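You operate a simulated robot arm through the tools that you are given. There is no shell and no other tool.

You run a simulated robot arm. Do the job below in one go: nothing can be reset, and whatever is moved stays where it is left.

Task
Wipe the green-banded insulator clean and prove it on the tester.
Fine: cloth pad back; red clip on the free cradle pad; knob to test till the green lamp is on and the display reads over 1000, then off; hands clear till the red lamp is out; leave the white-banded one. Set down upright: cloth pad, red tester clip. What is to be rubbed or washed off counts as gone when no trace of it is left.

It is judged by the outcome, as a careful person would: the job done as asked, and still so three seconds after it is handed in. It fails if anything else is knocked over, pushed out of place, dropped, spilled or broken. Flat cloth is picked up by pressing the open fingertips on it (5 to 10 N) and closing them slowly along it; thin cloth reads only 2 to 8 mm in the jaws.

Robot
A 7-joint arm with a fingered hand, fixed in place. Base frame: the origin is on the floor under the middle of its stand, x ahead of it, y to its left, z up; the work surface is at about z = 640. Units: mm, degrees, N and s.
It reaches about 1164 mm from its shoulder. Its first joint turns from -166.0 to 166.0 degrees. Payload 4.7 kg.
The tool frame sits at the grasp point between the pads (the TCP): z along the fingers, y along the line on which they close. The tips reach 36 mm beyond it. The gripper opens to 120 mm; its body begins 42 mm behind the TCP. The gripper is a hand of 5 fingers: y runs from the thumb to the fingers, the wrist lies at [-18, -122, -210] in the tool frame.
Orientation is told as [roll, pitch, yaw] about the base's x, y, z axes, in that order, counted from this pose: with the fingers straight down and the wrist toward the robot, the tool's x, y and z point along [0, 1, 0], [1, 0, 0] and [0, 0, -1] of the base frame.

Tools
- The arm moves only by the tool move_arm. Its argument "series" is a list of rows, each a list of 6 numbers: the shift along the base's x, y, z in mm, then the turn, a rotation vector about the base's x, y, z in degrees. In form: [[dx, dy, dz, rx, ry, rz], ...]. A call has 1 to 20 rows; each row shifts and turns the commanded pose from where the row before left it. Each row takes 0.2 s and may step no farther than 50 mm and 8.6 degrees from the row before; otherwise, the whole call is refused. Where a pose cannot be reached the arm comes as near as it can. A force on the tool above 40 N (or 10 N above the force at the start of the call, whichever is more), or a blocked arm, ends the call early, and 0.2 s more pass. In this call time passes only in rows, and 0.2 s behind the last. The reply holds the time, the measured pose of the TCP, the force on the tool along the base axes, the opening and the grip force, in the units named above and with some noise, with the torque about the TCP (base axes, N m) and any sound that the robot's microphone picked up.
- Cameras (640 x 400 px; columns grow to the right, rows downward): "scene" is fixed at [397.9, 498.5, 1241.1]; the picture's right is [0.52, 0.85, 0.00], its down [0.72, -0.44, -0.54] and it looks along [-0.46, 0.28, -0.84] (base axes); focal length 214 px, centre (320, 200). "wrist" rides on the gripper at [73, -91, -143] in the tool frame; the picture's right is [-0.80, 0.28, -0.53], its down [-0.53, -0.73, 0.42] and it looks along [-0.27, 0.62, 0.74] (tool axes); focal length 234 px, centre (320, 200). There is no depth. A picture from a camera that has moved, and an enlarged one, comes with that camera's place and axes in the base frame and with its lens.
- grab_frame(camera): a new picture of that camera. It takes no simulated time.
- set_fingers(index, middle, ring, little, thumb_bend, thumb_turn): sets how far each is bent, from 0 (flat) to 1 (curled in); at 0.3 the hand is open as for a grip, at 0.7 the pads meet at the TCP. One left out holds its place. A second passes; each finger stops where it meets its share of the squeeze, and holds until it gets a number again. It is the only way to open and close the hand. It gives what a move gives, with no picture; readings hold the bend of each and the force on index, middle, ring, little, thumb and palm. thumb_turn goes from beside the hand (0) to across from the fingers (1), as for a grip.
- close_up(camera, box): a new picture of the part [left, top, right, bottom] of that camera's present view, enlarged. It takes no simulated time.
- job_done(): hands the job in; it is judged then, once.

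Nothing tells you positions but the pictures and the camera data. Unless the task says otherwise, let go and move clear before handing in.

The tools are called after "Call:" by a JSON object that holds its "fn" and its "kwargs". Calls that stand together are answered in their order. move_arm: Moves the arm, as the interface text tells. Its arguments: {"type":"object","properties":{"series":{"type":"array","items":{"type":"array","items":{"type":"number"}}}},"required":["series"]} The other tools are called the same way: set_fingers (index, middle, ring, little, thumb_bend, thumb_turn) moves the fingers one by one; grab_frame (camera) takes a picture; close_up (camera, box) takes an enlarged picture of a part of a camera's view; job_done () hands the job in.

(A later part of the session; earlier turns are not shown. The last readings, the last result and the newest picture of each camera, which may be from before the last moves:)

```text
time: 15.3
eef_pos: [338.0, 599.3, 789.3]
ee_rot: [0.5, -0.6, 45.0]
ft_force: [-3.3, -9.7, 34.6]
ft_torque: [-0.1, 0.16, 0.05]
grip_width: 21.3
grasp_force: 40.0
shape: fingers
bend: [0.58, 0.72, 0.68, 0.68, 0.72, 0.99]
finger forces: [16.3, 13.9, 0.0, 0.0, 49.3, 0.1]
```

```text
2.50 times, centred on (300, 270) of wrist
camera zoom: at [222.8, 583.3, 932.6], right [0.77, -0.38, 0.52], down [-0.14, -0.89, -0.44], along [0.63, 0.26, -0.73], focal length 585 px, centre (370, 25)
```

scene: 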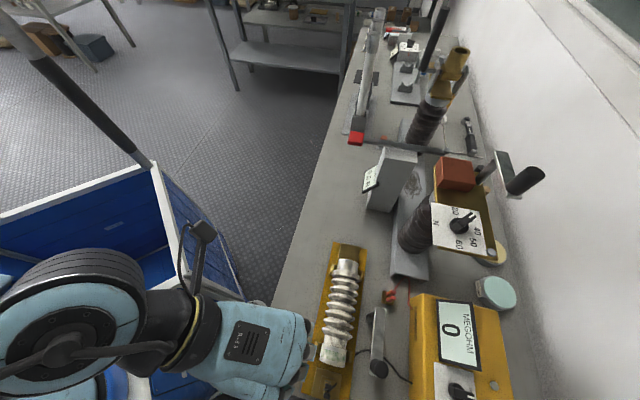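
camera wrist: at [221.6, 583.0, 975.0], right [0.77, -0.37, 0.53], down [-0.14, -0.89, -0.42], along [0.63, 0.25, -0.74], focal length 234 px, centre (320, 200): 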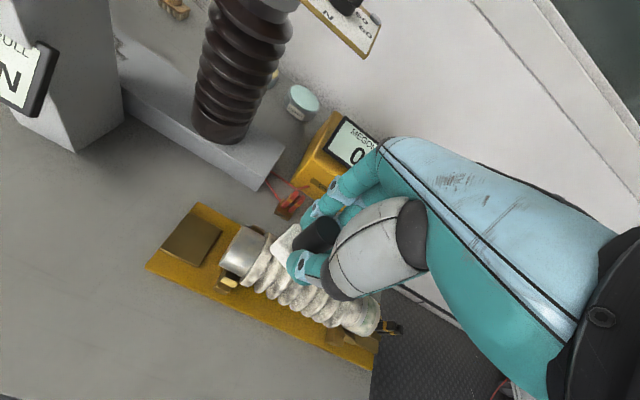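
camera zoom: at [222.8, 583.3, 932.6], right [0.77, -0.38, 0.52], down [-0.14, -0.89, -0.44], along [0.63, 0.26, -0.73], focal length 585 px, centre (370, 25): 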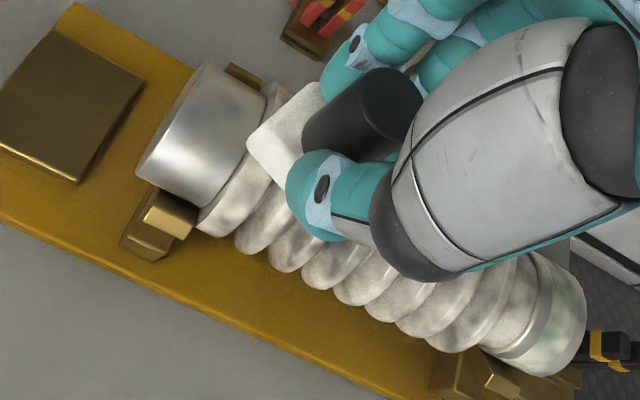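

Contact was made with the TCP near z 791 and I've pressed a bit hard. I'll back off to about 10 N and make a first short stroke along the sheds.

Call:
{"fn": "move_arm", "kwargs": {"series": [[-0.7, -1.4, 2.2, 0, 0, 0]]}}

```text
time: 15.7
eef_pos: [337.1, 596.5, 789.1]
ee_rot: [0.4, -0.5, 45.2]
ft_force: [0.4, 5.0, 31.9]
ft_torque: [0.57, -0.19, -0.03]
grip_width: 21.5
grasp_force: 34.3
shape: fingers
bend: [0.57, 0.72, 0.68, 0.68, 0.73, 0.99]
finger forces: [26.3, 11.2, 0.1, 0.0, 31.4, 0.1]
```

Call:
{"fn": "move_arm", "kwargs": {"series": [[0, 0, 1.5, 0, 0, 0]]}}

```text
time: 16.1
eef_pos: [337.6, 597.4, 788.9]
ee_rot: [0.2, -0.4, 45.1]
ft_force: [-0.7, 4.3, 26.8]
ft_torque: [0.56, -0.04, 0.03]
grip_width: 21.1
grasp_force: 33.2
shape: fingers
bend: [0.56, 0.72, 0.68, 0.68, 0.74, 0.99]
finger forces: [27.0, 9.7, 0.0, 0.0, 29.3, 0.0]
```

Call:
{"fn": "move_arm", "kwargs": {"series": [[0, 0, 2, 0, 0, 0]]}}

```text
time: 16.5
eef_pos: [335.6, 595.2, 789.6]
ee_rot: [0.2, -0.1, 44.9]
ft_force: [0.3, 2.5, 16.8]
ft_torque: [0.37, -0.02, 0.01]
grip_width: 21.3
grasp_force: 28.1
shape: fingers
bend: [0.55, 0.72, 0.68, 0.68, 0.74, 0.99]
finger forces: [21.5, 8.1, 0.0, 0.1, 25.8, 0.1]
```

Call:
{"fn": "move_arm", "kwargs": {"series": [[3.5, -3.5, 0.5, 0, 0, 0], [5, -5, 0, 0, 0, 0], [7, -7, 0, 0, 0, 0], [7, -7, 0, 0, 0, 0]]}}

Call:
{"fn": "close_up", "kwargs": {"camera": "wrist", "box": [200, 190, 400, 350]}}

Call:
{"fn": "close_up", "kwargs": {"camera": "scene", "box": [310, 230, 390, 380]}}

```text
time: 17.5
eef_pos: [359.3, 572.9, 790.8]
ee_rot: [0.2, -0.3, 45.0]
ft_force: [-0.5, 1.0, 3.7]
ft_torque: [0.16, 0.05, 0.0]
grip_width: 21.4
grasp_force: 21.3
shape: fingers
bend: [0.54, 0.72, 0.68, 0.68, 0.74, 0.99]
finger forces: [15.2, 8.1, 0.0, 0.0, 19.2, 0.0]
```

```text
2.50 times, centred on (300, 270) of wrist
camera zoom: at [244.0, 558.5, 932.9], right [0.77, -0.37, 0.52], down [-0.14, -0.89, -0.43], along [0.63, 0.25, -0.74], focal length 585 px, centre (370, 25)
```

zoom: 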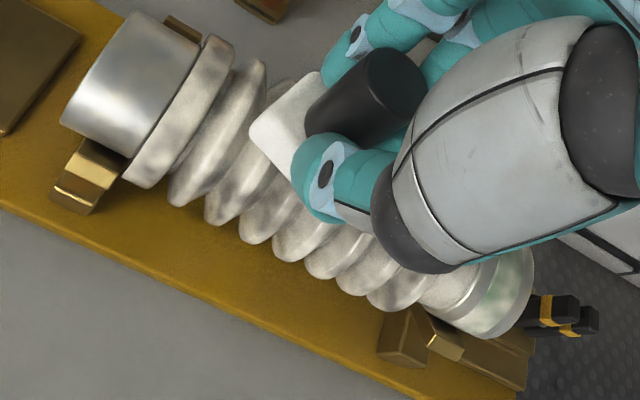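

```text
2.67 times, centred on (350, 305) of scene
camera zoom: at [397.9, 498.5, 1241.1], right [0.52, 0.85, 0.0], down [0.72, -0.44, -0.54], along [-0.46, 0.28, -0.84], focal length 572 px, centre (240, -80)
```

zoom: 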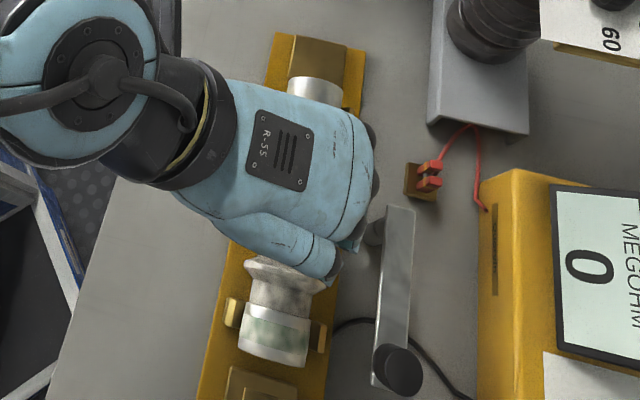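

The stroke ran fine at about 4 N. I'll press slightly more and go on along the sheds to the banded end, then back.

Call:
{"fn": "move_arm", "kwargs": {"series": [[0, 0, -1.3, 0, 0, 0], [7, -7, 0, 0, 0, 0], [7, -7, 0, 0, 0, 0], [7, -7, 0, 0, 0, 0], [7, -7, 0, 0, 0, 0], [7, -7, 0, 0, 0, 0], [7, -7, 0, 0, 0, 0]]}}

Call:
{"fn": "close_up", "kwargs": {"camera": "wrist", "box": [130, 150, 370, 340]}}

```text
time: 19.1
eef_pos: [402.0, 530.3, 790.1]
ee_rot: [0.1, -0.2, 45.0]
ft_force: [-0.5, 1.7, 4.4]
ft_torque: [0.13, 0.03, 0.04]
grip_width: 21.1
grasp_force: 21.7
shape: fingers
bend: [0.54, 0.72, 0.68, 0.68, 0.74, 0.99]
finger forces: [15.3, 7.9, 0.0, 0.1, 19.8, 0.0]
```

```text
2.11 times, centred on (250, 245) of wrist
camera zoom: at [286.9, 517.2, 932.5], right [0.77, -0.37, 0.52], down [-0.14, -0.89, -0.43], along [0.63, 0.26, -0.74], focal length 493 px, centre (467, 105)
```

zoom: 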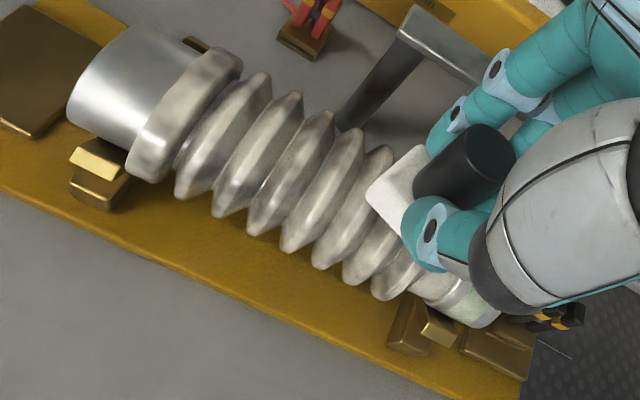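

Call:
{"fn": "close_up", "kwargs": {"camera": "wrist", "box": [150, 150, 300, 290]}}

Call:
{"fn": "close_up", "kwargs": {"camera": "scene", "box": [320, 240, 370, 300]}}

```text
2.86 times, centred on (225, 220) of wrist
camera zoom: at [286.9, 517.2, 932.5], right [0.77, -0.37, 0.52], down [-0.14, -0.89, -0.43], along [0.63, 0.26, -0.74], focal length 669 px, centre (591, 143)
```

zoom: 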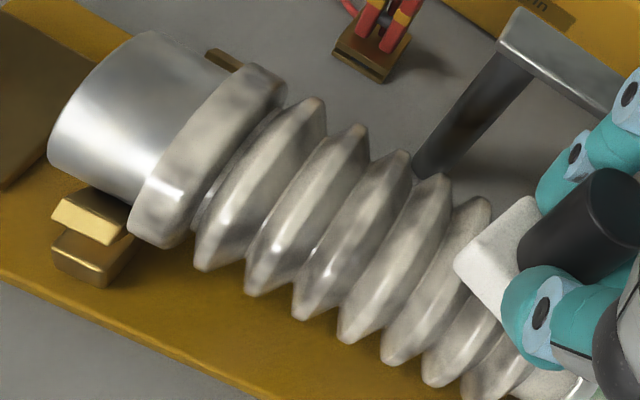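

```text
6.67 times, centred on (345, 270) of scene
camera zoom: at [397.9, 498.5, 1241.1], right [0.52, 0.85, 0.0], down [0.72, -0.44, -0.54], along [-0.46, 0.28, -0.84], focal length 1430 px, centre (153, -267)
```

zoom: 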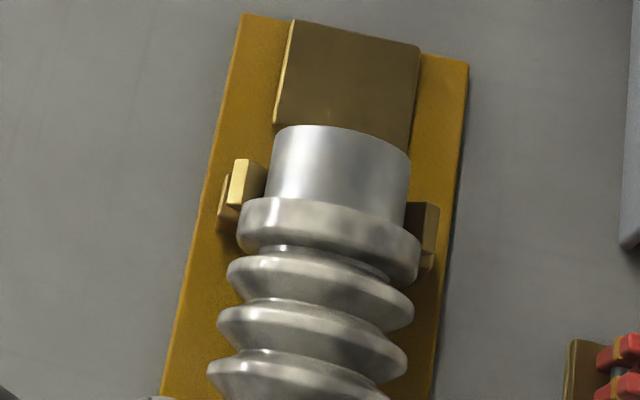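

Dry wiping works: the sheds I passed over look clean and glossy, with some smudges left on the collar and at the banded end. I'll keep wiping back along the full length.

Call:
{"fn": "move_arm", "kwargs": {"series": [[0, 0, -0.7, 0, 0, 0], [-7, 7, 0, 0, 0, 0], [-7, 7, 0, 0, 0, 0], [-7, 7, 0, 0, 0, 0], [-7, 7, 0, 0, 0, 0], [-7, 7, 0, 0, 0, 0], [-7, 7, 0, 0, 0, 0], [-7, 7, 0, 0, 0, 0], [-7, 7, 0, 0, 0, 0], [-7, 7, 0, 0, 0, 0], [-7, 7, 0, 0, 0, 0]]}}

Call:
{"fn": "close_up", "kwargs": {"camera": "wrist", "box": [180, 180, 400, 350]}}

Call:
{"fn": "close_up", "kwargs": {"camera": "scene", "box": [310, 290, 370, 370]}}

```text
time: 21.5
eef_pos: [332.1, 603.8, 790.2]
ee_rot: [0.2, -0.3, 45.0]
ft_force: [1.1, -0.5, 5.0]
ft_torque: [0.05, -0.04, -0.02]
grip_width: 21.2
grasp_force: 22.0
shape: fingers
bend: [0.54, 0.72, 0.68, 0.68, 0.75, 0.99]
finger forces: [15.0, 9.7, 0.0, 0.1, 19.7, 0.1]
```

```text
2.35 times, centred on (290, 265) of wrist
camera zoom: at [216.5, 587.9, 932.5], right [0.77, -0.37, 0.52], down [-0.14, -0.89, -0.43], along [0.63, 0.26, -0.74], focal length 551 px, centre (391, 47)
```

zoom: 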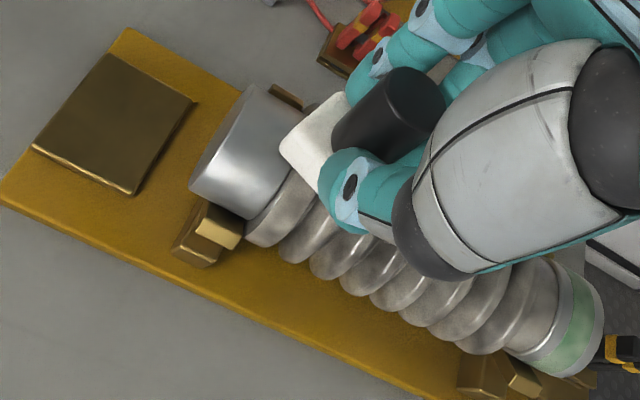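

```text
5.00 times, centred on (340, 330) of scene
camera zoom: at [397.9, 498.5, 1241.1], right [0.52, 0.85, 0.0], down [0.72, -0.44, -0.54], along [-0.46, 0.28, -0.84], focal length 1072 px, centre (220, -450)
```

zoom: 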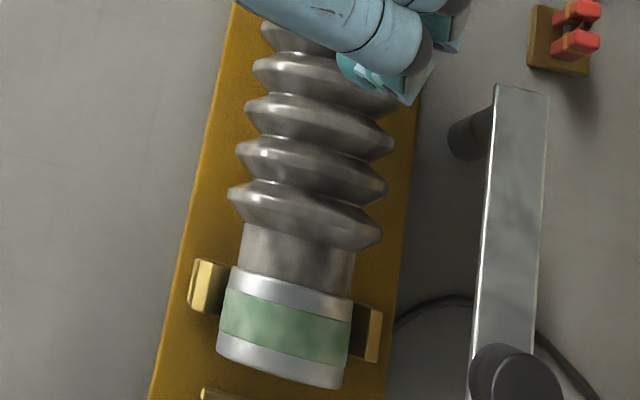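

The dusty coating fades as I rub, and the sheds now look glossy grey with the green band emerging. I'll make more full passes.

Call:
{"fn": "move_arm", "kwargs": {"series": [[0, 0, -0.8, 0, 0, 0], [7, -7, 0, 0, 0, 0], [7, -7, 0, 0, 0, 0], [7, -7, 0, 0, 0, 0], [7, -7, 0, 0, 0, 0], [7, -7, 0, 0, 0, 0], [7, -7, 0, 0, 0, 0], [7, -7, 0, 0, 0, 0], [7, -7, 0, 0, 0, 0], [7, -7, 0, 0, 0, 0], [7, -7, 0, 0, 0, 0], [5, -5, 0, 0, 0, 0]]}}

Call:
{"fn": "close_up", "kwargs": {"camera": "wrist", "box": [150, 150, 340, 300]}}

Call:
{"fn": "close_up", "kwargs": {"camera": "scene", "box": [310, 250, 370, 370]}}

```text
time: 24.1
eef_pos: [407.9, 526.9, 788.6]
ee_rot: [0.2, -0.3, 45.0]
ft_force: [-0.6, 2.5, 6.9]
ft_torque: [0.22, 0.05, 0.03]
grip_width: 21.1
grasp_force: 22.5
shape: fingers
bend: [0.54, 0.72, 0.68, 0.68, 0.75, 0.99]
finger forces: [16.2, 8.3, 0.0, 0.1, 20.1, 0.1]
```

```text
2.67 times, centred on (245, 225) of wrist
camera zoom: at [291.6, 512.5, 931.9], right [0.77, -0.37, 0.52], down [-0.14, -0.89, -0.43], along [0.63, 0.26, -0.74], focal length 624 px, centre (520, 133)
```

zoom: 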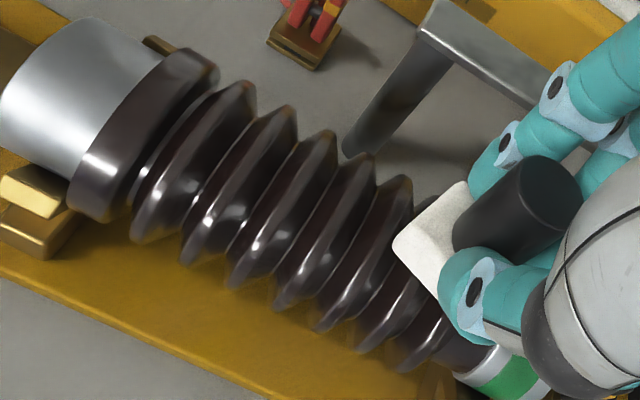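

```text
3.33 times, centred on (340, 310) of scene
camera zoom: at [397.9, 498.5, 1241.1], right [0.52, 0.85, 0.0], down [0.72, -0.44, -0.54], along [-0.46, 0.28, -0.84], focal length 715 px, centre (253, -167)
```

zoom: 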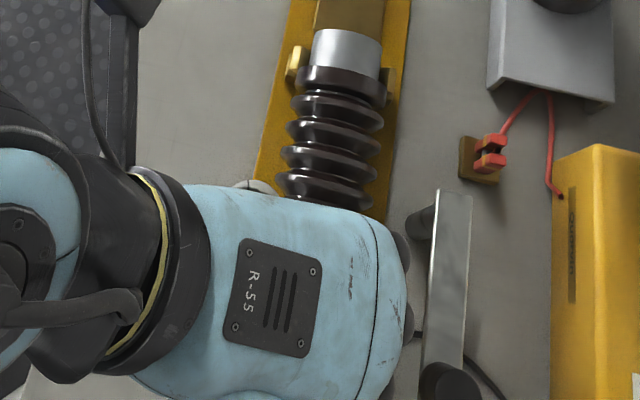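

The dark brown glaze and green band are now showing. I'll do two more passes to be sure no trace is left.

Call:
{"fn": "move_arm", "kwargs": {"series": [[-7, 7, 0, 0, 0, 0], [-7, 7, 0, 0, 0, 0], [-7, 7, 0, 0, 0, 0], [-7, 7, 0, 0, 0, 0], [-7, 7, 0, 0, 0, 0], [-7, 7, 0, 0, 0, 0], [-7, 7, 0, 0, 0, 0], [-7, 7, 0, 0, 0, 0], [-7, 7, 0, 0, 0, 0], [-7, 7, 0, 0, 0, 0], [-7, 7, 0, 0, 0, 0]]}}

Call:
{"fn": "close_up", "kwargs": {"camera": "scene", "box": [310, 290, 370, 370]}}

Call:
{"fn": "move_arm", "kwargs": {"series": [[7, -7, 0, 0, 0, 0], [7, -7, 0, 0, 0, 0], [7, -7, 0, 0, 0, 0], [7, -7, 0, 0, 0, 0], [7, -7, 0, 0, 0, 0], [7, -7, 0, 0, 0, 0], [7, -7, 0, 0, 0, 0], [7, -7, 0, 0, 0, 0], [7, -7, 0, 0, 0, 0], [7, -7, 0, 0, 0, 0], [7, -7, 0, 0, 0, 0]]}}

Call:
{"fn": "close_up", "kwargs": {"camera": "wrist", "box": [150, 150, 340, 300]}}

Call:
{"fn": "close_up", "kwargs": {"camera": "scene", "box": [320, 240, 370, 300]}}

```text
time: 26.5
eef_pos: [329.7, 605.1, 787.9]
ee_rot: [0.3, -0.2, 45.1]
ft_force: [2.7, -0.2, 11.7]
ft_torque: [0.2, -0.14, -0.01]
grip_width: 20.9
grasp_force: 25.3
shape: fingers
bend: [0.54, 0.73, 0.68, 0.68, 0.75, 1.0]
finger forces: [17.3, 11.0, 0.0, 0.0, 22.6, 0.1]
```

```text
5.00 times, centred on (340, 330) of scene
camera zoom: at [397.9, 498.5, 1241.1], right [0.52, 0.85, 0.0], down [0.72, -0.44, -0.54], along [-0.46, 0.28, -0.84], focal length 1072 px, centre (220, -450)
```

zoom: 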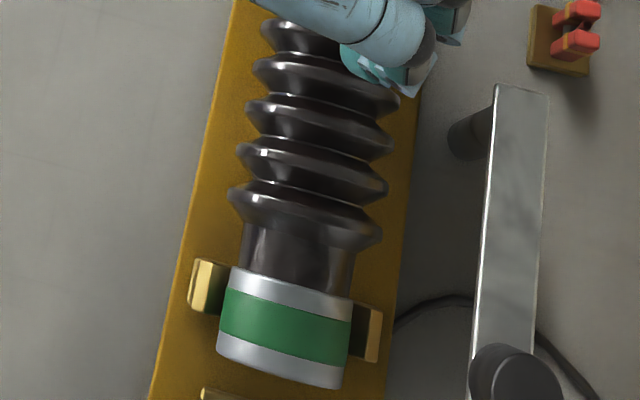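

```text
time: 28.9
eef_pos: [406.6, 526.8, 788.6]
ee_rot: [0.4, -0.3, 45.0]
ft_force: [-0.9, 2.3, 8.8]
ft_torque: [0.29, 0.06, 0.04]
grip_width: 21.3
grasp_force: 23.1
shape: fingers
bend: [0.54, 0.72, 0.68, 0.68, 0.75, 0.99]
finger forces: [18.5, 7.8, 0.0, 0.0, 21.1, 0.0]
```

```text
2.67 times, centred on (245, 225) of wrist
camera zoom: at [291.7, 511.6, 931.7], right [0.77, -0.38, 0.52], down [-0.14, -0.89, -0.43], along [0.63, 0.26, -0.73], focal length 624 px, centre (520, 133)
```

zoom: 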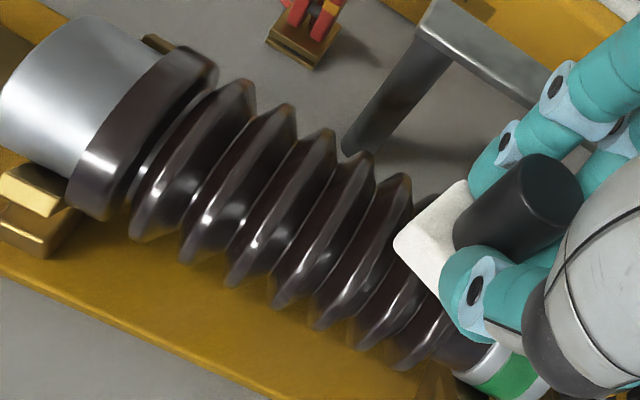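

```text
6.67 times, centred on (345, 270) of scene
camera zoom: at [397.9, 498.5, 1241.1], right [0.52, 0.85, 0.0], down [0.72, -0.44, -0.54], along [-0.46, 0.28, -0.84], focal length 1430 px, centre (153, -267)
```

zoom: 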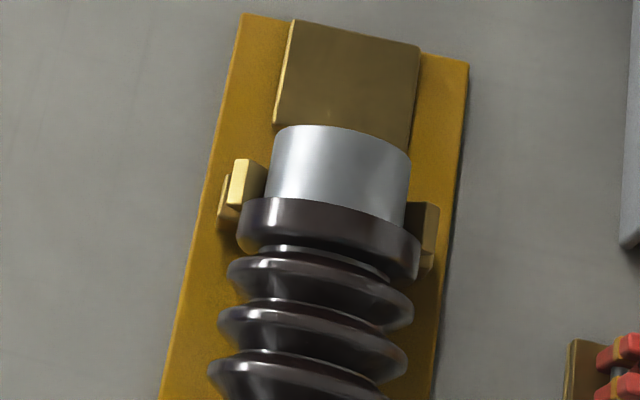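

The glaze looks uniformly clean. I'll make one last pass for safety and then lift the pad clear.

Call:
{"fn": "move_arm", "kwargs": {"series": [[-7, 7, 0, 0, 0, 0], [-7, 7, 0, 0, 0, 0], [-7, 7, 0, 0, 0, 0], [-7, 7, 0, 0, 0, 0], [-7, 7, 0, 0, 0, 0], [-7, 7, 0, 0, 0, 0], [-7, 7, 0, 0, 0, 0], [-7, 7, 0, 0, 0, 0], [-7, 7, 0, 0, 0, 0], [-7, 7, 0, 0, 0, 0], [7, -7, 0, 0, 0, 0], [7, -7, 0, 0, 0, 0], [7, -7, 0, 0, 0, 0], [7, -7, 0, 0, 0, 0], [7, -7, 0, 0, 0, 0], [0, 0, 15, 0, 0, 0], [0, 0, 20, 0, 0, 0], [0, 0, 20, 0, 0, 0]]}}

Call:
{"fn": "grab_frame", "kwargs": {"camera": "wrist"}}

Call:
{"fn": "grab_frame", "kwargs": {"camera": "scene"}}

```text
time: 32.7
eef_pos: [372.2, 561.1, 843.0]
ee_rot: [0.2, -0.3, 45.1]
ft_force: [0.0, 0.3, -0.8]
ft_torque: [-0.06, 0.02, -0.02]
grip_width: 21.0
grasp_force: 20.8
shape: fingers
bend: [0.54, 0.72, 0.68, 0.68, 0.75, 1.0]
finger forces: [15.5, 8.8, 0.0, 0.0, 18.7, 0.1]
```

```text
taken
camera wrist: at [257.4, 547.7, 986.5], right [0.77, -0.37, 0.52], down [-0.14, -0.89, -0.43], along [0.63, 0.25, -0.74], focal length 234 px, centre (320, 200)
```

wrist: 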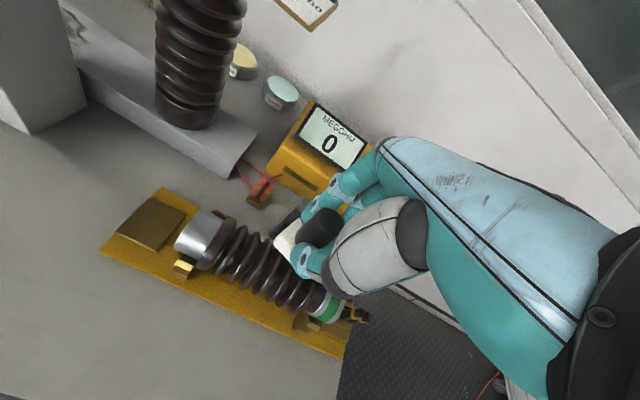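

```text
taken
```

scene: 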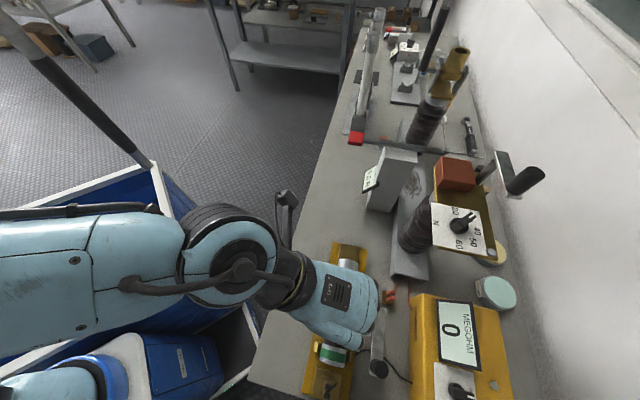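

The insulator is clean. Before setting the pad back I'll check how it sits in the hand.

Call:
{"fn": "close_up", "kwargs": {"camera": "wrist", "box": [255, 190, 355, 300]}}

Call:
{"fn": "close_up", "kwargs": {"camera": "wrist", "box": [160, 190, 370, 340]}}

```text
3.64 times, centred on (305, 245) of wrist
camera zoom: at [257.4, 547.7, 986.5], right [0.77, -0.37, 0.52], down [-0.14, -0.89, -0.43], along [0.63, 0.25, -0.74], focal length 852 px, centre (374, 36)
```

zoom: 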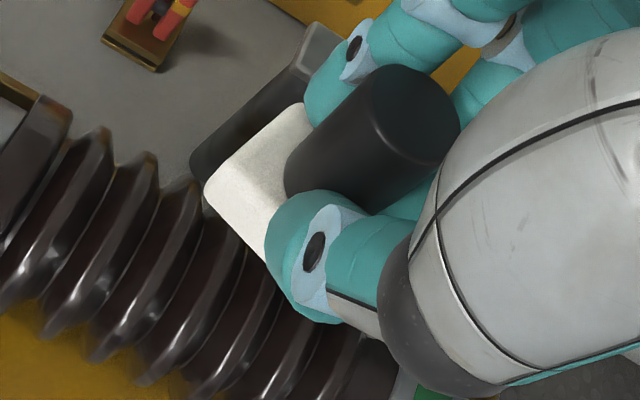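

```text
2.67 times, centred on (265, 265) of wrist
camera zoom: at [257.4, 547.7, 986.5], right [0.77, -0.37, 0.52], down [-0.14, -0.89, -0.43], along [0.63, 0.25, -0.74], focal length 624 px, centre (467, 27)
```

zoom: 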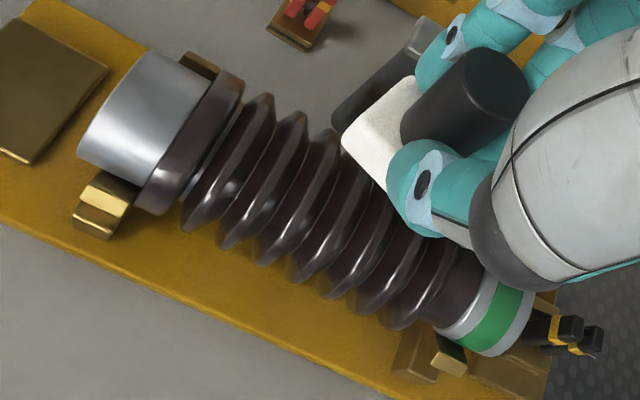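

The pad sits turned about 15° in the grip, so I'll add 15° of yaw to put it back as it stood. I'll move above its original spot at (143.5, 674).

Call:
{"fn": "move_arm", "kwargs": {"series": [[-28.5, 13, 0, 0, 0, 1.9], [-28.5, 13, 0, 0, 0, 1.9], [-28.5, 13, -10, 0, 0, 1.9], [-28.5, 13, -10, 0, 0, 1.9], [-28.5, 13, -10, 0, 0, 1.9], [-28.5, 13, -10, 0, 0, 1.9], [-28.5, 13, -15, 0, 0, 1.9], [-28.5, 13, -15, 0, 0, 1.7]]}}

Call:
{"fn": "grab_frame", "kwargs": {"camera": "wrist"}}

Call:
{"fn": "close_up", "kwargs": {"camera": "scene", "box": [290, 150, 370, 240]}}

```text
time: 34.5
eef_pos: [142.8, 665.7, 775.5]
ee_rot: [0.3, -0.3, 60.0]
ft_force: [-0.5, -0.3, -0.1]
ft_torque: [-0.06, 0.0, 0.0]
grip_width: 21.4
grasp_force: 21.3
shape: fingers
bend: [0.54, 0.72, 0.68, 0.68, 0.75, 1.0]
finger forces: [15.3, 8.7, 0.0, 0.0, 18.3, 0.0]
```

```text
taken
camera wrist: at [35.5, 621.2, 918.4], right [0.84, -0.16, 0.52], down [0.09, -0.9, -0.43], along [0.54, 0.41, -0.74], focal length 234 px, centre (320, 200)
```

wrist: 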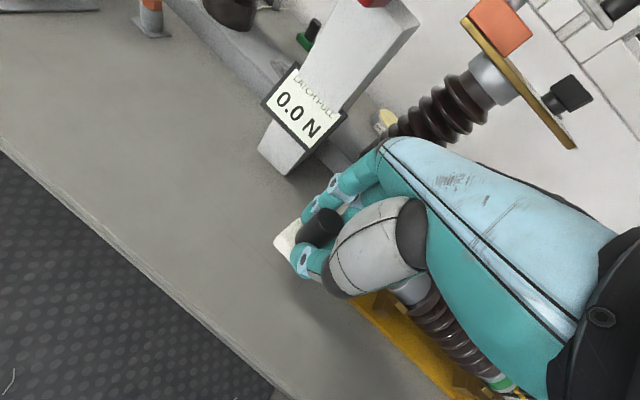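

```text
4.44 times, centred on (330, 195) of scene
camera zoom: at [397.9, 498.5, 1241.1], right [0.52, 0.85, 0.0], down [0.72, -0.44, -0.54], along [-0.46, 0.28, -0.84], focal length 953 px, centre (276, 222)
```

zoom: 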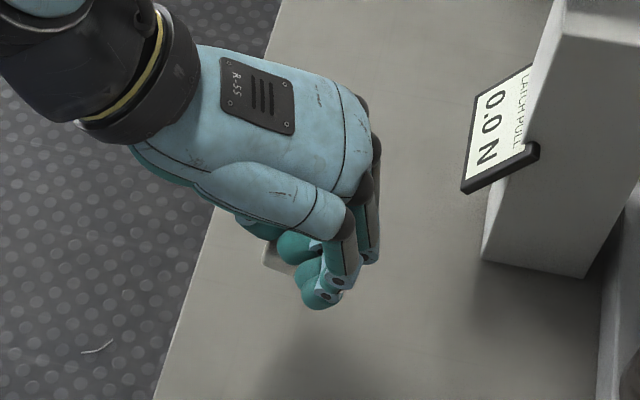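

Call:
{"fn": "move_arm", "kwargs": {"series": [[0, 0, -20, 0, 0, 0], [0, 0, -20, 0, 0, 0], [0, 0, -12, 0, 0, 0], [0, 0, -8, 0, 0, 0]]}}

Call:
{"fn": "move_arm", "kwargs": {"series": [[0, 0, -3, 0, 0, 0], [0, 0, -3, 0, 0, 0]]}}

```text
time: 35.5
eef_pos: [142.4, 665.0, 713.7]
ee_rot: [0.3, -0.3, 60.0]
ft_force: [0.4, 0.3, 0.0]
ft_torque: [-0.03, 0.0, 0.02]
grip_width: 21.0
grasp_force: 21.3
shape: fingers
bend: [0.54, 0.72, 0.68, 0.68, 0.75, 1.0]
finger forces: [15.4, 8.7, 0.0, 0.0, 18.5, 0.1]
```

```text
time: 36.1
eef_pos: [143.5, 664.3, 708.1]
ee_rot: [0.3, -0.3, 60.1]
ft_force: [-0.7, -1.4, -0.2]
ft_torque: [0.0, 0.03, 0.0]
grip_width: 20.9
grasp_force: 21.3
shape: fingers
bend: [0.54, 0.72, 0.68, 0.68, 0.75, 1.0]
finger forces: [15.4, 8.7, 0.1, 0.0, 18.4, 0.1]
```

Call:
{"fn": "move_arm", "kwargs": {"series": [[0, 0, -2, 0, 0, 0], [0, 0, -2, 0, 0, 0]]}}

Call:
{"fn": "close_up", "kwargs": {"camera": "wrist", "box": [255, 190, 355, 300]}}

```text
time: 36.7
eef_pos: [144.8, 664.7, 703.0]
ee_rot: [0.3, -0.3, 60.0]
ft_force: [0.2, -1.0, -1.2]
ft_torque: [-0.01, 0.03, -0.02]
grip_width: 21.2
grasp_force: 21.4
shape: fingers
bend: [0.54, 0.72, 0.68, 0.68, 0.75, 1.0]
finger forces: [15.4, 8.7, 0.2, 0.1, 18.4, 0.0]
```

```text
3.64 times, centred on (305, 245) of wrist
camera zoom: at [36.1, 621.4, 845.8], right [0.84, -0.16, 0.52], down [0.09, -0.9, -0.43], along [0.54, 0.41, -0.74], focal length 852 px, centre (374, 36)
```

zoom: 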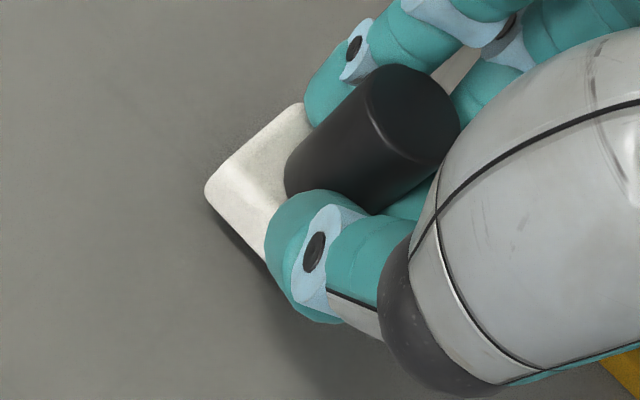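

Call:
{"fn": "move_arm", "kwargs": {"series": [[0, 0, -1.5, 0, 0, 0], [0, 0, -1.5, 0, 0, 0]]}}

```text
time: 37.3
eef_pos: [142.8, 664.4, 700.8]
ee_rot: [0.2, -0.3, 60.1]
ft_force: [-0.7, -0.4, -0.9]
ft_torque: [0.0, -0.04, 0.03]
grip_width: 21.1
grasp_force: 21.2
shape: fingers
bend: [0.54, 0.72, 0.68, 0.68, 0.75, 1.0]
finger forces: [15.4, 8.7, 0.1, 0.0, 18.4, 0.0]
```

Call:
{"fn": "move_arm", "kwargs": {"series": [[0, 0, -1, 0, 0, 0], [0, 0, -1, 0, 0, 0]]}}

```text
time: 37.9
eef_pos: [143.0, 664.8, 697.9]
ee_rot: [0.3, -0.3, 60.0]
ft_force: [-0.5, 0.1, 0.0]
ft_torque: [0.0, -0.01, 0.03]
grip_width: 21.1
grasp_force: 20.9
shape: fingers
bend: [0.54, 0.72, 0.68, 0.68, 0.75, 1.0]
finger forces: [15.4, 8.7, 0.1, 0.1, 18.5, 0.1]
```

Call:
{"fn": "move_arm", "kwargs": {"series": [[0, 0, -1, 0, 0, 0], [0, 0, -1, 0, 0, 0]]}}

```text
time: 38.5
eef_pos: [144.4, 664.4, 698.7]
ee_rot: [0.3, -0.4, 60.0]
ft_force: [0.3, -1.0, 9.2]
ft_torque: [0.25, -0.04, 0.02]
grip_width: 21.0
grasp_force: 24.5
shape: fingers
bend: [0.54, 0.73, 0.68, 0.68, 0.75, 1.0]
finger forces: [18.4, 9.6, 0.0, 0.0, 20.6, 0.1]
```

The pad is on the bench at about 9 N. I'll ease the grip open.

Call:
{"fn": "set_fingers", "kwargs": {"index": 0.5, "middle": 0.55, "ring": 0.5, "little": 0.5, "thumb_bend": 0.5}}

Call:
{"fn": "close_up", "kwargs": {"camera": "wrist", "box": [255, 190, 355, 300]}}

Call:
{"fn": "set_fingers", "kwargs": {"index": 0.3, "middle": 0.3, "ring": 0.3, "little": 0.3, "thumb_bend": 0.3}}

Call:
{"fn": "close_up", "kwargs": {"camera": "wrist", "box": [240, 190, 360, 320]}}

```text
time: 39.5
eef_pos: [143.2, 665.8, 696.1]
ee_rot: [0.2, -0.4, 60.0]
ft_force: [-0.6, -1.2, 6.6]
ft_torque: [0.03, -0.08, -0.03]
grip_width: 62.3
grasp_force: 3.5
shape: fingers
bend: [0.5, 0.57, 0.5, 0.5, 0.5, 1.0]
finger forces: [0.1, 6.6, 0.1, 0.0, 0.0, 0.0]
```

```text
3.64 times, centred on (305, 245) of wrist
camera zoom: at [36.1, 621.4, 839.8], right [0.84, -0.16, 0.52], down [0.09, -0.9, -0.43], along [0.54, 0.41, -0.74], focal length 852 px, centre (374, 36)
```

zoom: 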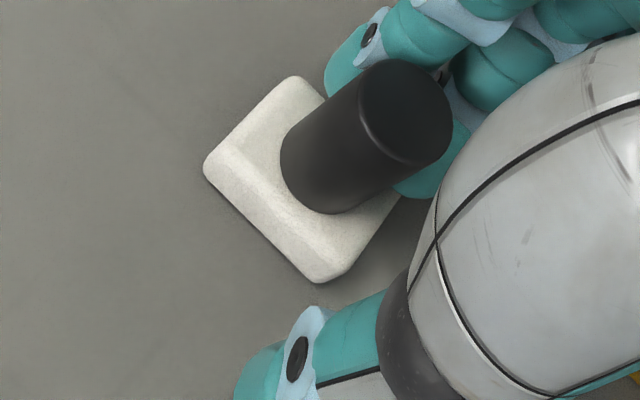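

```text
time: 40.5
eef_pos: [143.6, 665.1, 697.9]
ee_rot: [0.2, -0.3, 60.0]
ft_force: [0.4, -0.6, 0.0]
ft_torque: [0.0, -0.01, 0.03]
grip_width: 121.9
grasp_force: 0.1
shape: fingers
bend: [0.3, 0.3, 0.3, 0.3, 0.3, 0.98]
finger forces: [0.0, 0.1, 0.0, 0.0, 0.0, 0.0]
```

```text
3.08 times, centred on (300, 255) of wrist
camera zoom: at [36.2, 621.5, 839.5], right [0.84, -0.16, 0.52], down [0.09, -0.9, -0.43], along [0.54, 0.41, -0.74], focal length 720 px, centre (382, 31)
```

zoom: 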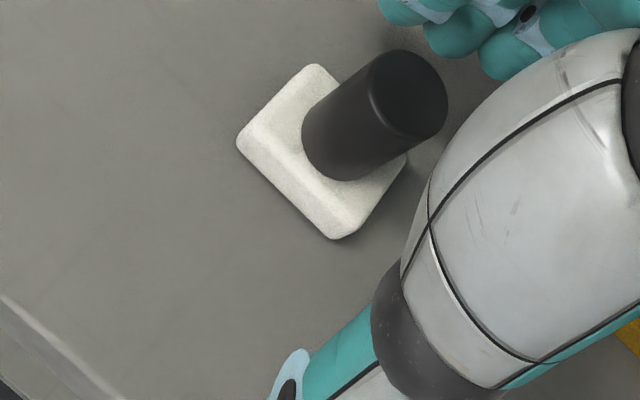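

The pad stands upright, and I'll raise the hand straight up and check its position against the start.

Call:
{"fn": "move_arm", "kwargs": {"series": [[0, 0, 20, 0, 0, 0], [0, 0, 30, 0, 0, 0], [0, 0, 40, 0, 0, 0], [0, 0, 40, 0, 0, 0], [0, -30, 30, 0, 0, -3.7], [0, -40, 0, 0, 0, -3.7], [0, -40, 0, 0, 0, -3.7], [0, -40, 0, 0, 0, -3.9]]}}

Call:
{"fn": "grab_frame", "kwargs": {"camera": "scene"}}

Call:
{"fn": "close_up", "kwargs": {"camera": "scene", "box": [300, 195, 350, 235]}}

```text
time: 42.3
eef_pos: [143.4, 515.5, 857.5]
ee_rot: [0.2, -0.2, 45.0]
ft_force: [-0.1, -0.1, -0.6]
ft_torque: [0.04, 0.01, -0.03]
grip_width: 122.1
grasp_force: 0.1
shape: fingers
bend: [0.3, 0.3, 0.3, 0.3, 0.3, 0.98]
finger forces: [0.1, 0.0, 0.0, 0.0, 0.0, 0.1]
```

```text
taken
```

scene: 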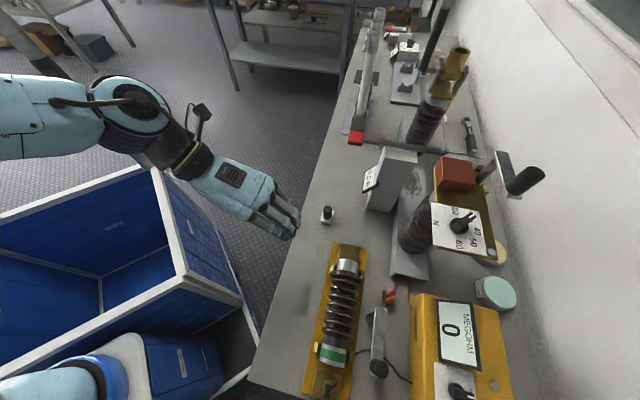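

```text
10.00 times, centred on (325, 215) of scene
camera zoom: at [397.9, 498.5, 1241.1], right [0.52, 0.85, 0.0], down [0.72, -0.44, -0.54], along [-0.46, 0.28, -0.84], focal length 2145 px, centre (270, 50)
```

zoom: 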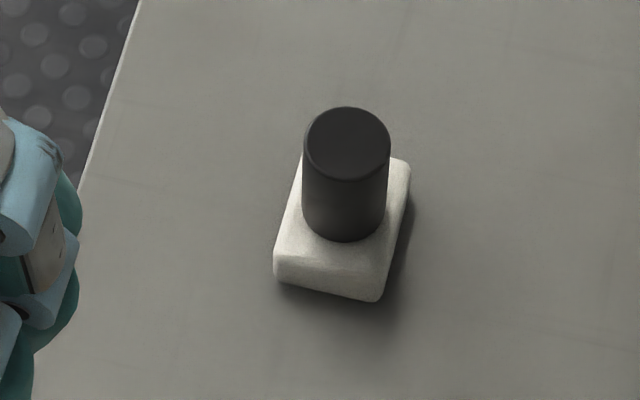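

The cloth pad stands upright within about 8 mm of where it was. Next I check the insulator for any leftover trace and look closely at the red clip.

Call:
{"fn": "close_up", "kwargs": {"camera": "scene", "box": [300, 235, 400, 400]}}

Call:
{"fn": "close_up", "kwargs": {"camera": "scene", "box": [370, 275, 420, 315]}}

Call:
{"fn": "close_up", "kwargs": {"camera": "scene", "box": [310, 240, 380, 300]}}

Call:
{"fn": "close_up", "kwargs": {"camera": "scene", "box": [300, 330, 370, 400]}}

```text
2.42 times, centred on (350, 318) of scene
camera zoom: at [397.9, 498.5, 1241.1], right [0.52, 0.85, 0.0], down [0.72, -0.44, -0.54], along [-0.46, 0.28, -0.84], focal length 520 px, centre (247, -85)
```

zoom: 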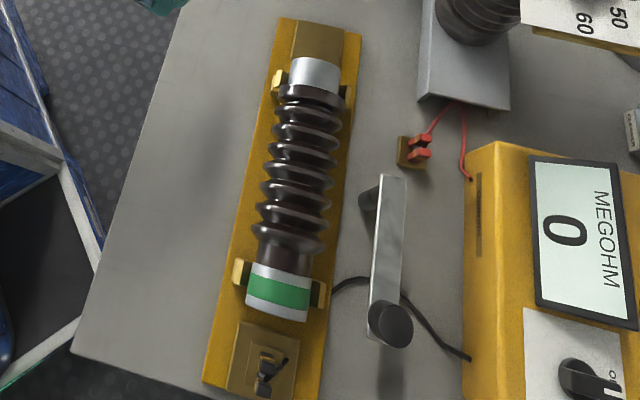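

```text
10.00 times, centred on (395, 295) of scene
camera zoom: at [397.9, 498.5, 1241.1], right [0.52, 0.85, 0.0], down [0.72, -0.44, -0.54], along [-0.46, 0.28, -0.84], focal length 2145 px, centre (-430, -750)
```

zoom: 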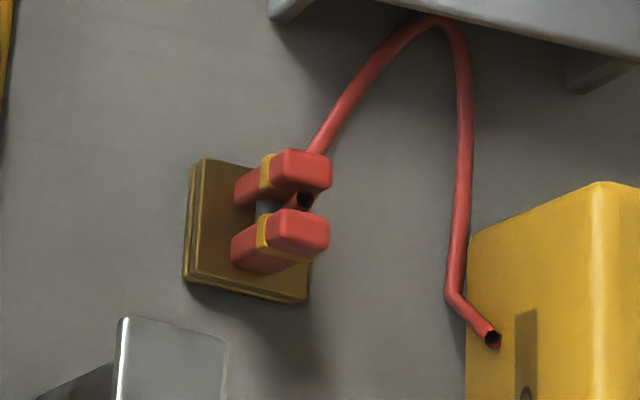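

```text
6.67 times, centred on (345, 270) of scene
camera zoom: at [397.9, 498.5, 1241.1], right [0.52, 0.85, 0.0], down [0.72, -0.44, -0.54], along [-0.46, 0.28, -0.84], focal length 1430 px, centre (153, -267)
```

zoom: 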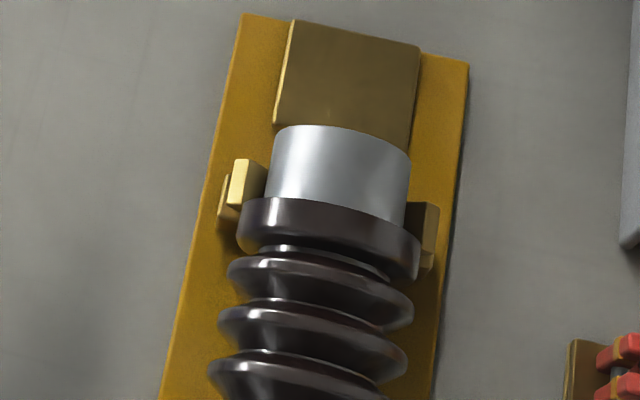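

```text
5.71 times, centred on (335, 365) of scene
camera zoom: at [397.9, 498.5, 1241.1], right [0.52, 0.85, 0.0], down [0.72, -0.44, -0.54], along [-0.46, 0.28, -0.84], focal length 1226 px, centre (234, -743)
```

zoom: 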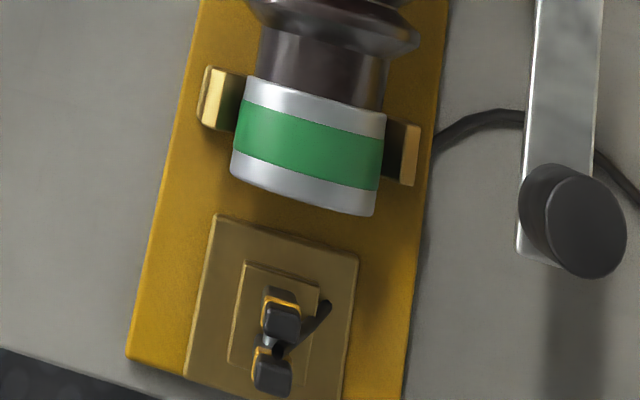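

The insulator is clean, with brown glaze and a bright green band. The red clip stands on a small foot plate at about (418, 685), its two bars separated along u, with the tester front about 55 mm behind it. I'll move closer to measure it.

Call:
{"fn": "move_arm", "kwargs": {"series": [[37.4, 15.4, 1, 0, 0, 0], [37.4, 15.4, 1, 0, 0, 0], [37.4, 15.4, 1, 0, 0, 0], [37.4, 15.4, 0, 0, 0, 0], [37.4, 15.4, 0, 0, 0, 0], [37.4, 15.4, 0, 0, 0, 0]]}}

Call:
{"fn": "grab_frame", "kwargs": {"camera": "wrist"}}

Call:
{"fn": "grab_frame", "kwargs": {"camera": "scene"}}

```text
time: 43.7
eef_pos: [366.9, 608.7, 860.7]
ee_rot: [0.3, -0.3, 44.9]
ft_force: [-0.5, 0.6, 0.2]
ft_torque: [0.0, 0.01, 0.01]
grip_width: 122.0
grasp_force: 0.1
shape: fingers
bend: [0.3, 0.3, 0.3, 0.3, 0.3, 0.98]
finger forces: [0.0, 0.0, 0.1, 0.0, 0.1, 0.0]
```

```text
taken
camera wrist: at [251.4, 594.5, 1002.9], right [0.77, -0.37, 0.52], down [-0.14, -0.89, -0.43], along [0.63, 0.26, -0.74], focal length 234 px, centre (320, 200)
```

wrist: 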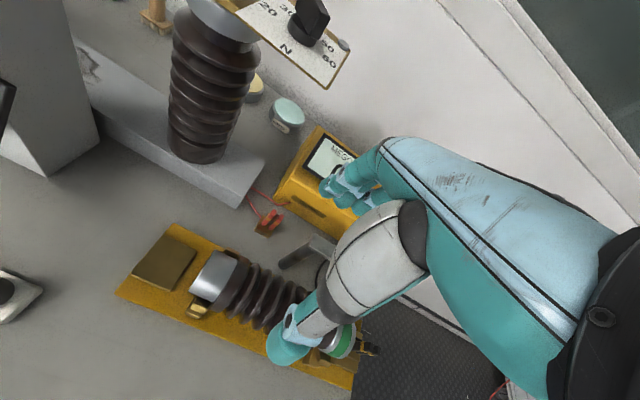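

```text
taken
```

scene: 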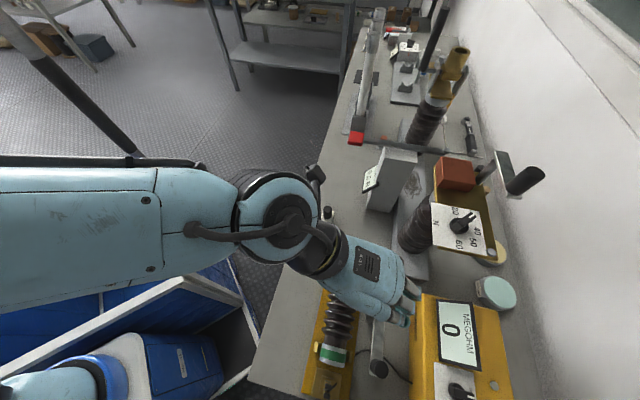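

Call:
{"fn": "close_up", "kwargs": {"camera": "wrist", "box": [220, 180, 320, 270]}}

Call:
{"fn": "close_up", "kwargs": {"camera": "wrist", "box": [245, 190, 295, 240]}}

Call:
{"fn": "close_up", "kwargs": {"camera": "wrist", "box": [110, 210, 280, 330]}}

```text
4.44 times, centred on (270, 225) of wrist
camera zoom: at [251.4, 594.5, 1002.9], right [0.77, -0.37, 0.52], down [-0.14, -0.89, -0.43], along [0.63, 0.26, -0.74], focal length 1041 px, centre (542, 89)
```

zoom: 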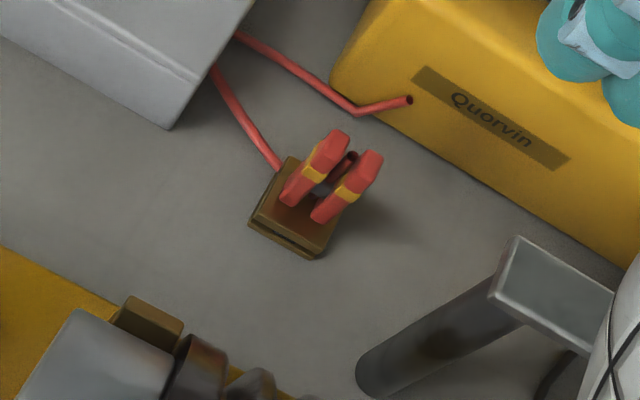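

```text
8.00 times, centred on (270, 215) of wrist
camera zoom: at [251.4, 594.5, 1002.9], right [0.77, -0.37, 0.52], down [-0.14, -0.89, -0.43], along [0.63, 0.26, -0.74], focal length 1873 px, centre (720, 80)
```

zoom: 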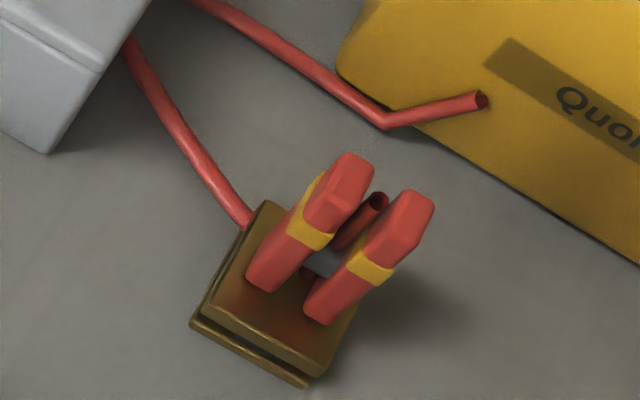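

```text
3.33 times, centred on (195, 270) of wrist
camera zoom: at [251.4, 594.5, 1002.9], right [0.77, -0.37, 0.52], down [-0.14, -0.89, -0.43], along [0.63, 0.26, -0.74], focal length 781 px, centre (737, -33)
```

zoom: 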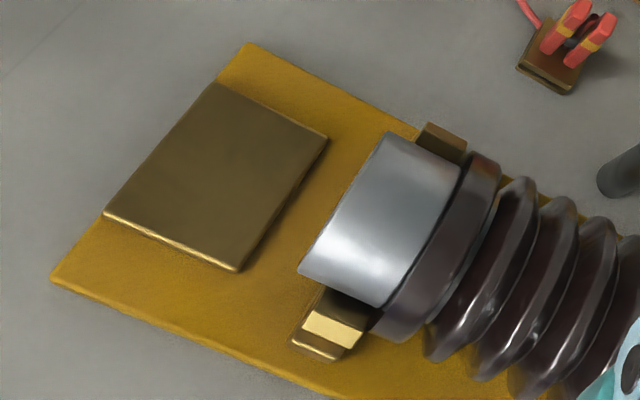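

I take the clip's foot centre as (418, 688.5) with the bar tops near z 700, and the crank arm end at u ≈ -147 and z ≈ 768. I'll curl ring and little out of the way, part the index, middle and thumb moderately, and line up above the clip.

Call:
{"fn": "set_fingers", "kwargs": {"index": 0.48, "middle": 0.48, "ring": 1.0, "little": 1.0, "thumb_bend": 0.48, "thumb_turn": 1.0}}

Call:
{"fn": "grab_frame", "kwargs": {"camera": "wrist"}}

Call:
{"fn": "close_up", "kwargs": {"camera": "scene", "box": [300, 210, 450, 350]}}

```text
time: 44.7
eef_pos: [365.9, 609.0, 858.8]
ee_rot: [0.2, -0.3, 45.0]
ft_force: [-0.1, -0.4, 1.0]
ft_torque: [-0.01, 0.0, -0.02]
grip_width: 69.4
grasp_force: 0.0
shape: fingers
bend: [0.48, 0.48, 1.0, 1.0, 0.48, 1.0]
finger forces: [0.0, 0.0, 0.1, 0.0, 0.0, 0.1]
```

```text
taken
camera wrist: at [251.3, 594.4, 1002.6], right [0.77, -0.37, 0.52], down [-0.14, -0.89, -0.43], along [0.63, 0.26, -0.74], focal length 234 px, centre (320, 200)
```

wrist: 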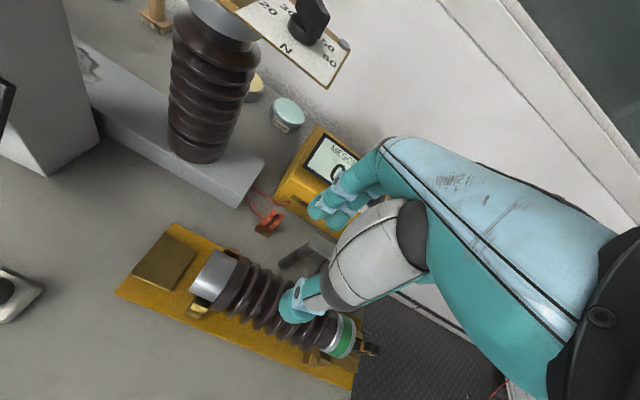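

```text
2.86 times, centred on (375, 280) of scene
camera zoom: at [397.9, 498.5, 1241.1], right [0.52, 0.85, 0.0], down [0.72, -0.44, -0.54], along [-0.46, 0.28, -0.84], focal length 613 px, centre (163, -29)
```

zoom: 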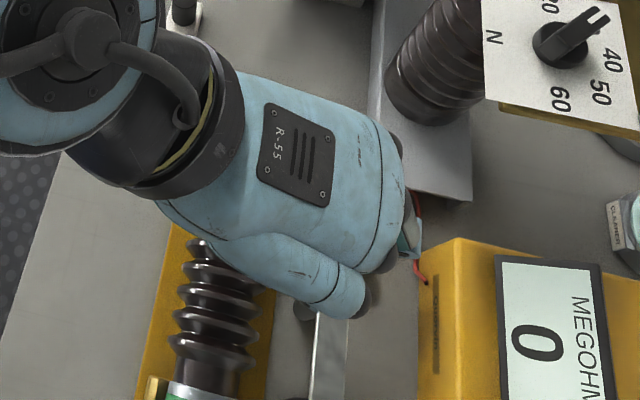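

Call:
{"fn": "move_arm", "kwargs": {"series": [[23.5, 33.5, -5, 0, 0, 0], [23.5, 33.5, -10, 0, 0, 0], [0, 0, -25, 0, 0, 0], [0, 0, -25, 0, 0, 0], [0, 0, -25, 0, 0, 0]]}}

Call:
{"fn": "grab_frame", "kwargs": {"camera": "wrist"}}

Call:
{"fn": "close_up", "kwargs": {"camera": "scene", "box": [330, 220, 470, 350]}}

```text
time: 45.9
eef_pos: [414.2, 676.4, 772.4]
ee_rot: [0.2, -0.3, 44.9]
ft_force: [0.1, -0.2, 0.2]
ft_torque: [0.03, -0.01, 0.0]
grip_width: 69.1
grasp_force: 0.0
shape: fingers
bend: [0.48, 0.48, 1.0, 1.0, 0.48, 1.0]
finger forces: [0.0, 0.0, 0.0, 0.1, 0.1, 0.1]
```

```text
taken
camera wrist: at [299.4, 661.2, 914.8], right [0.77, -0.37, 0.52], down [-0.14, -0.89, -0.43], along [0.63, 0.26, -0.74], focal length 234 px, centre (320, 200)
```

wrist: 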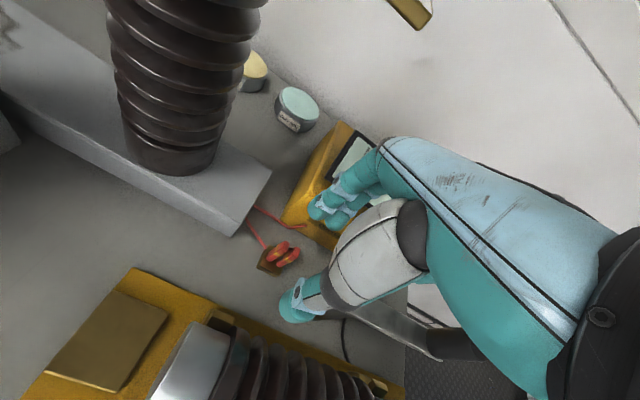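

```text
3.08 times, centred on (400, 285) of scene
camera zoom: at [397.9, 498.5, 1241.1], right [0.52, 0.85, 0.0], down [0.72, -0.44, -0.54], along [-0.46, 0.28, -0.84], focal length 660 px, centre (74, -62)
```

zoom: 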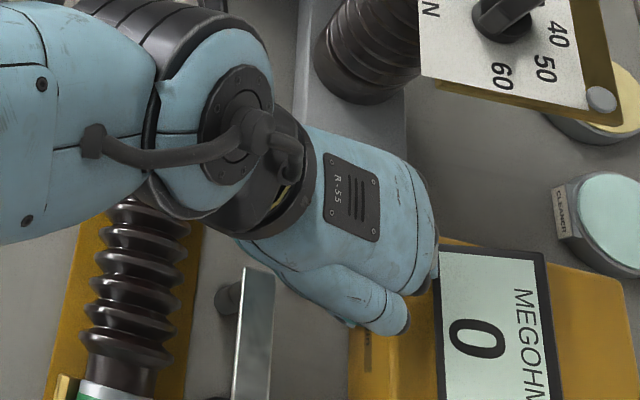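

Call:
{"fn": "close_up", "kwargs": {"camera": "wrist", "box": [240, 170, 380, 340]}}

```text
2.35 times, centred on (310, 255) of wrist
camera zoom: at [299.4, 661.2, 914.8], right [0.77, -0.37, 0.52], down [-0.14, -0.89, -0.43], along [0.63, 0.26, -0.74], focal length 551 px, centre (344, 71)
```

zoom: 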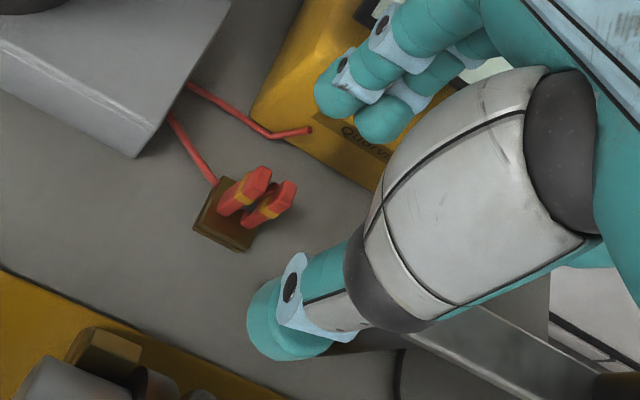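

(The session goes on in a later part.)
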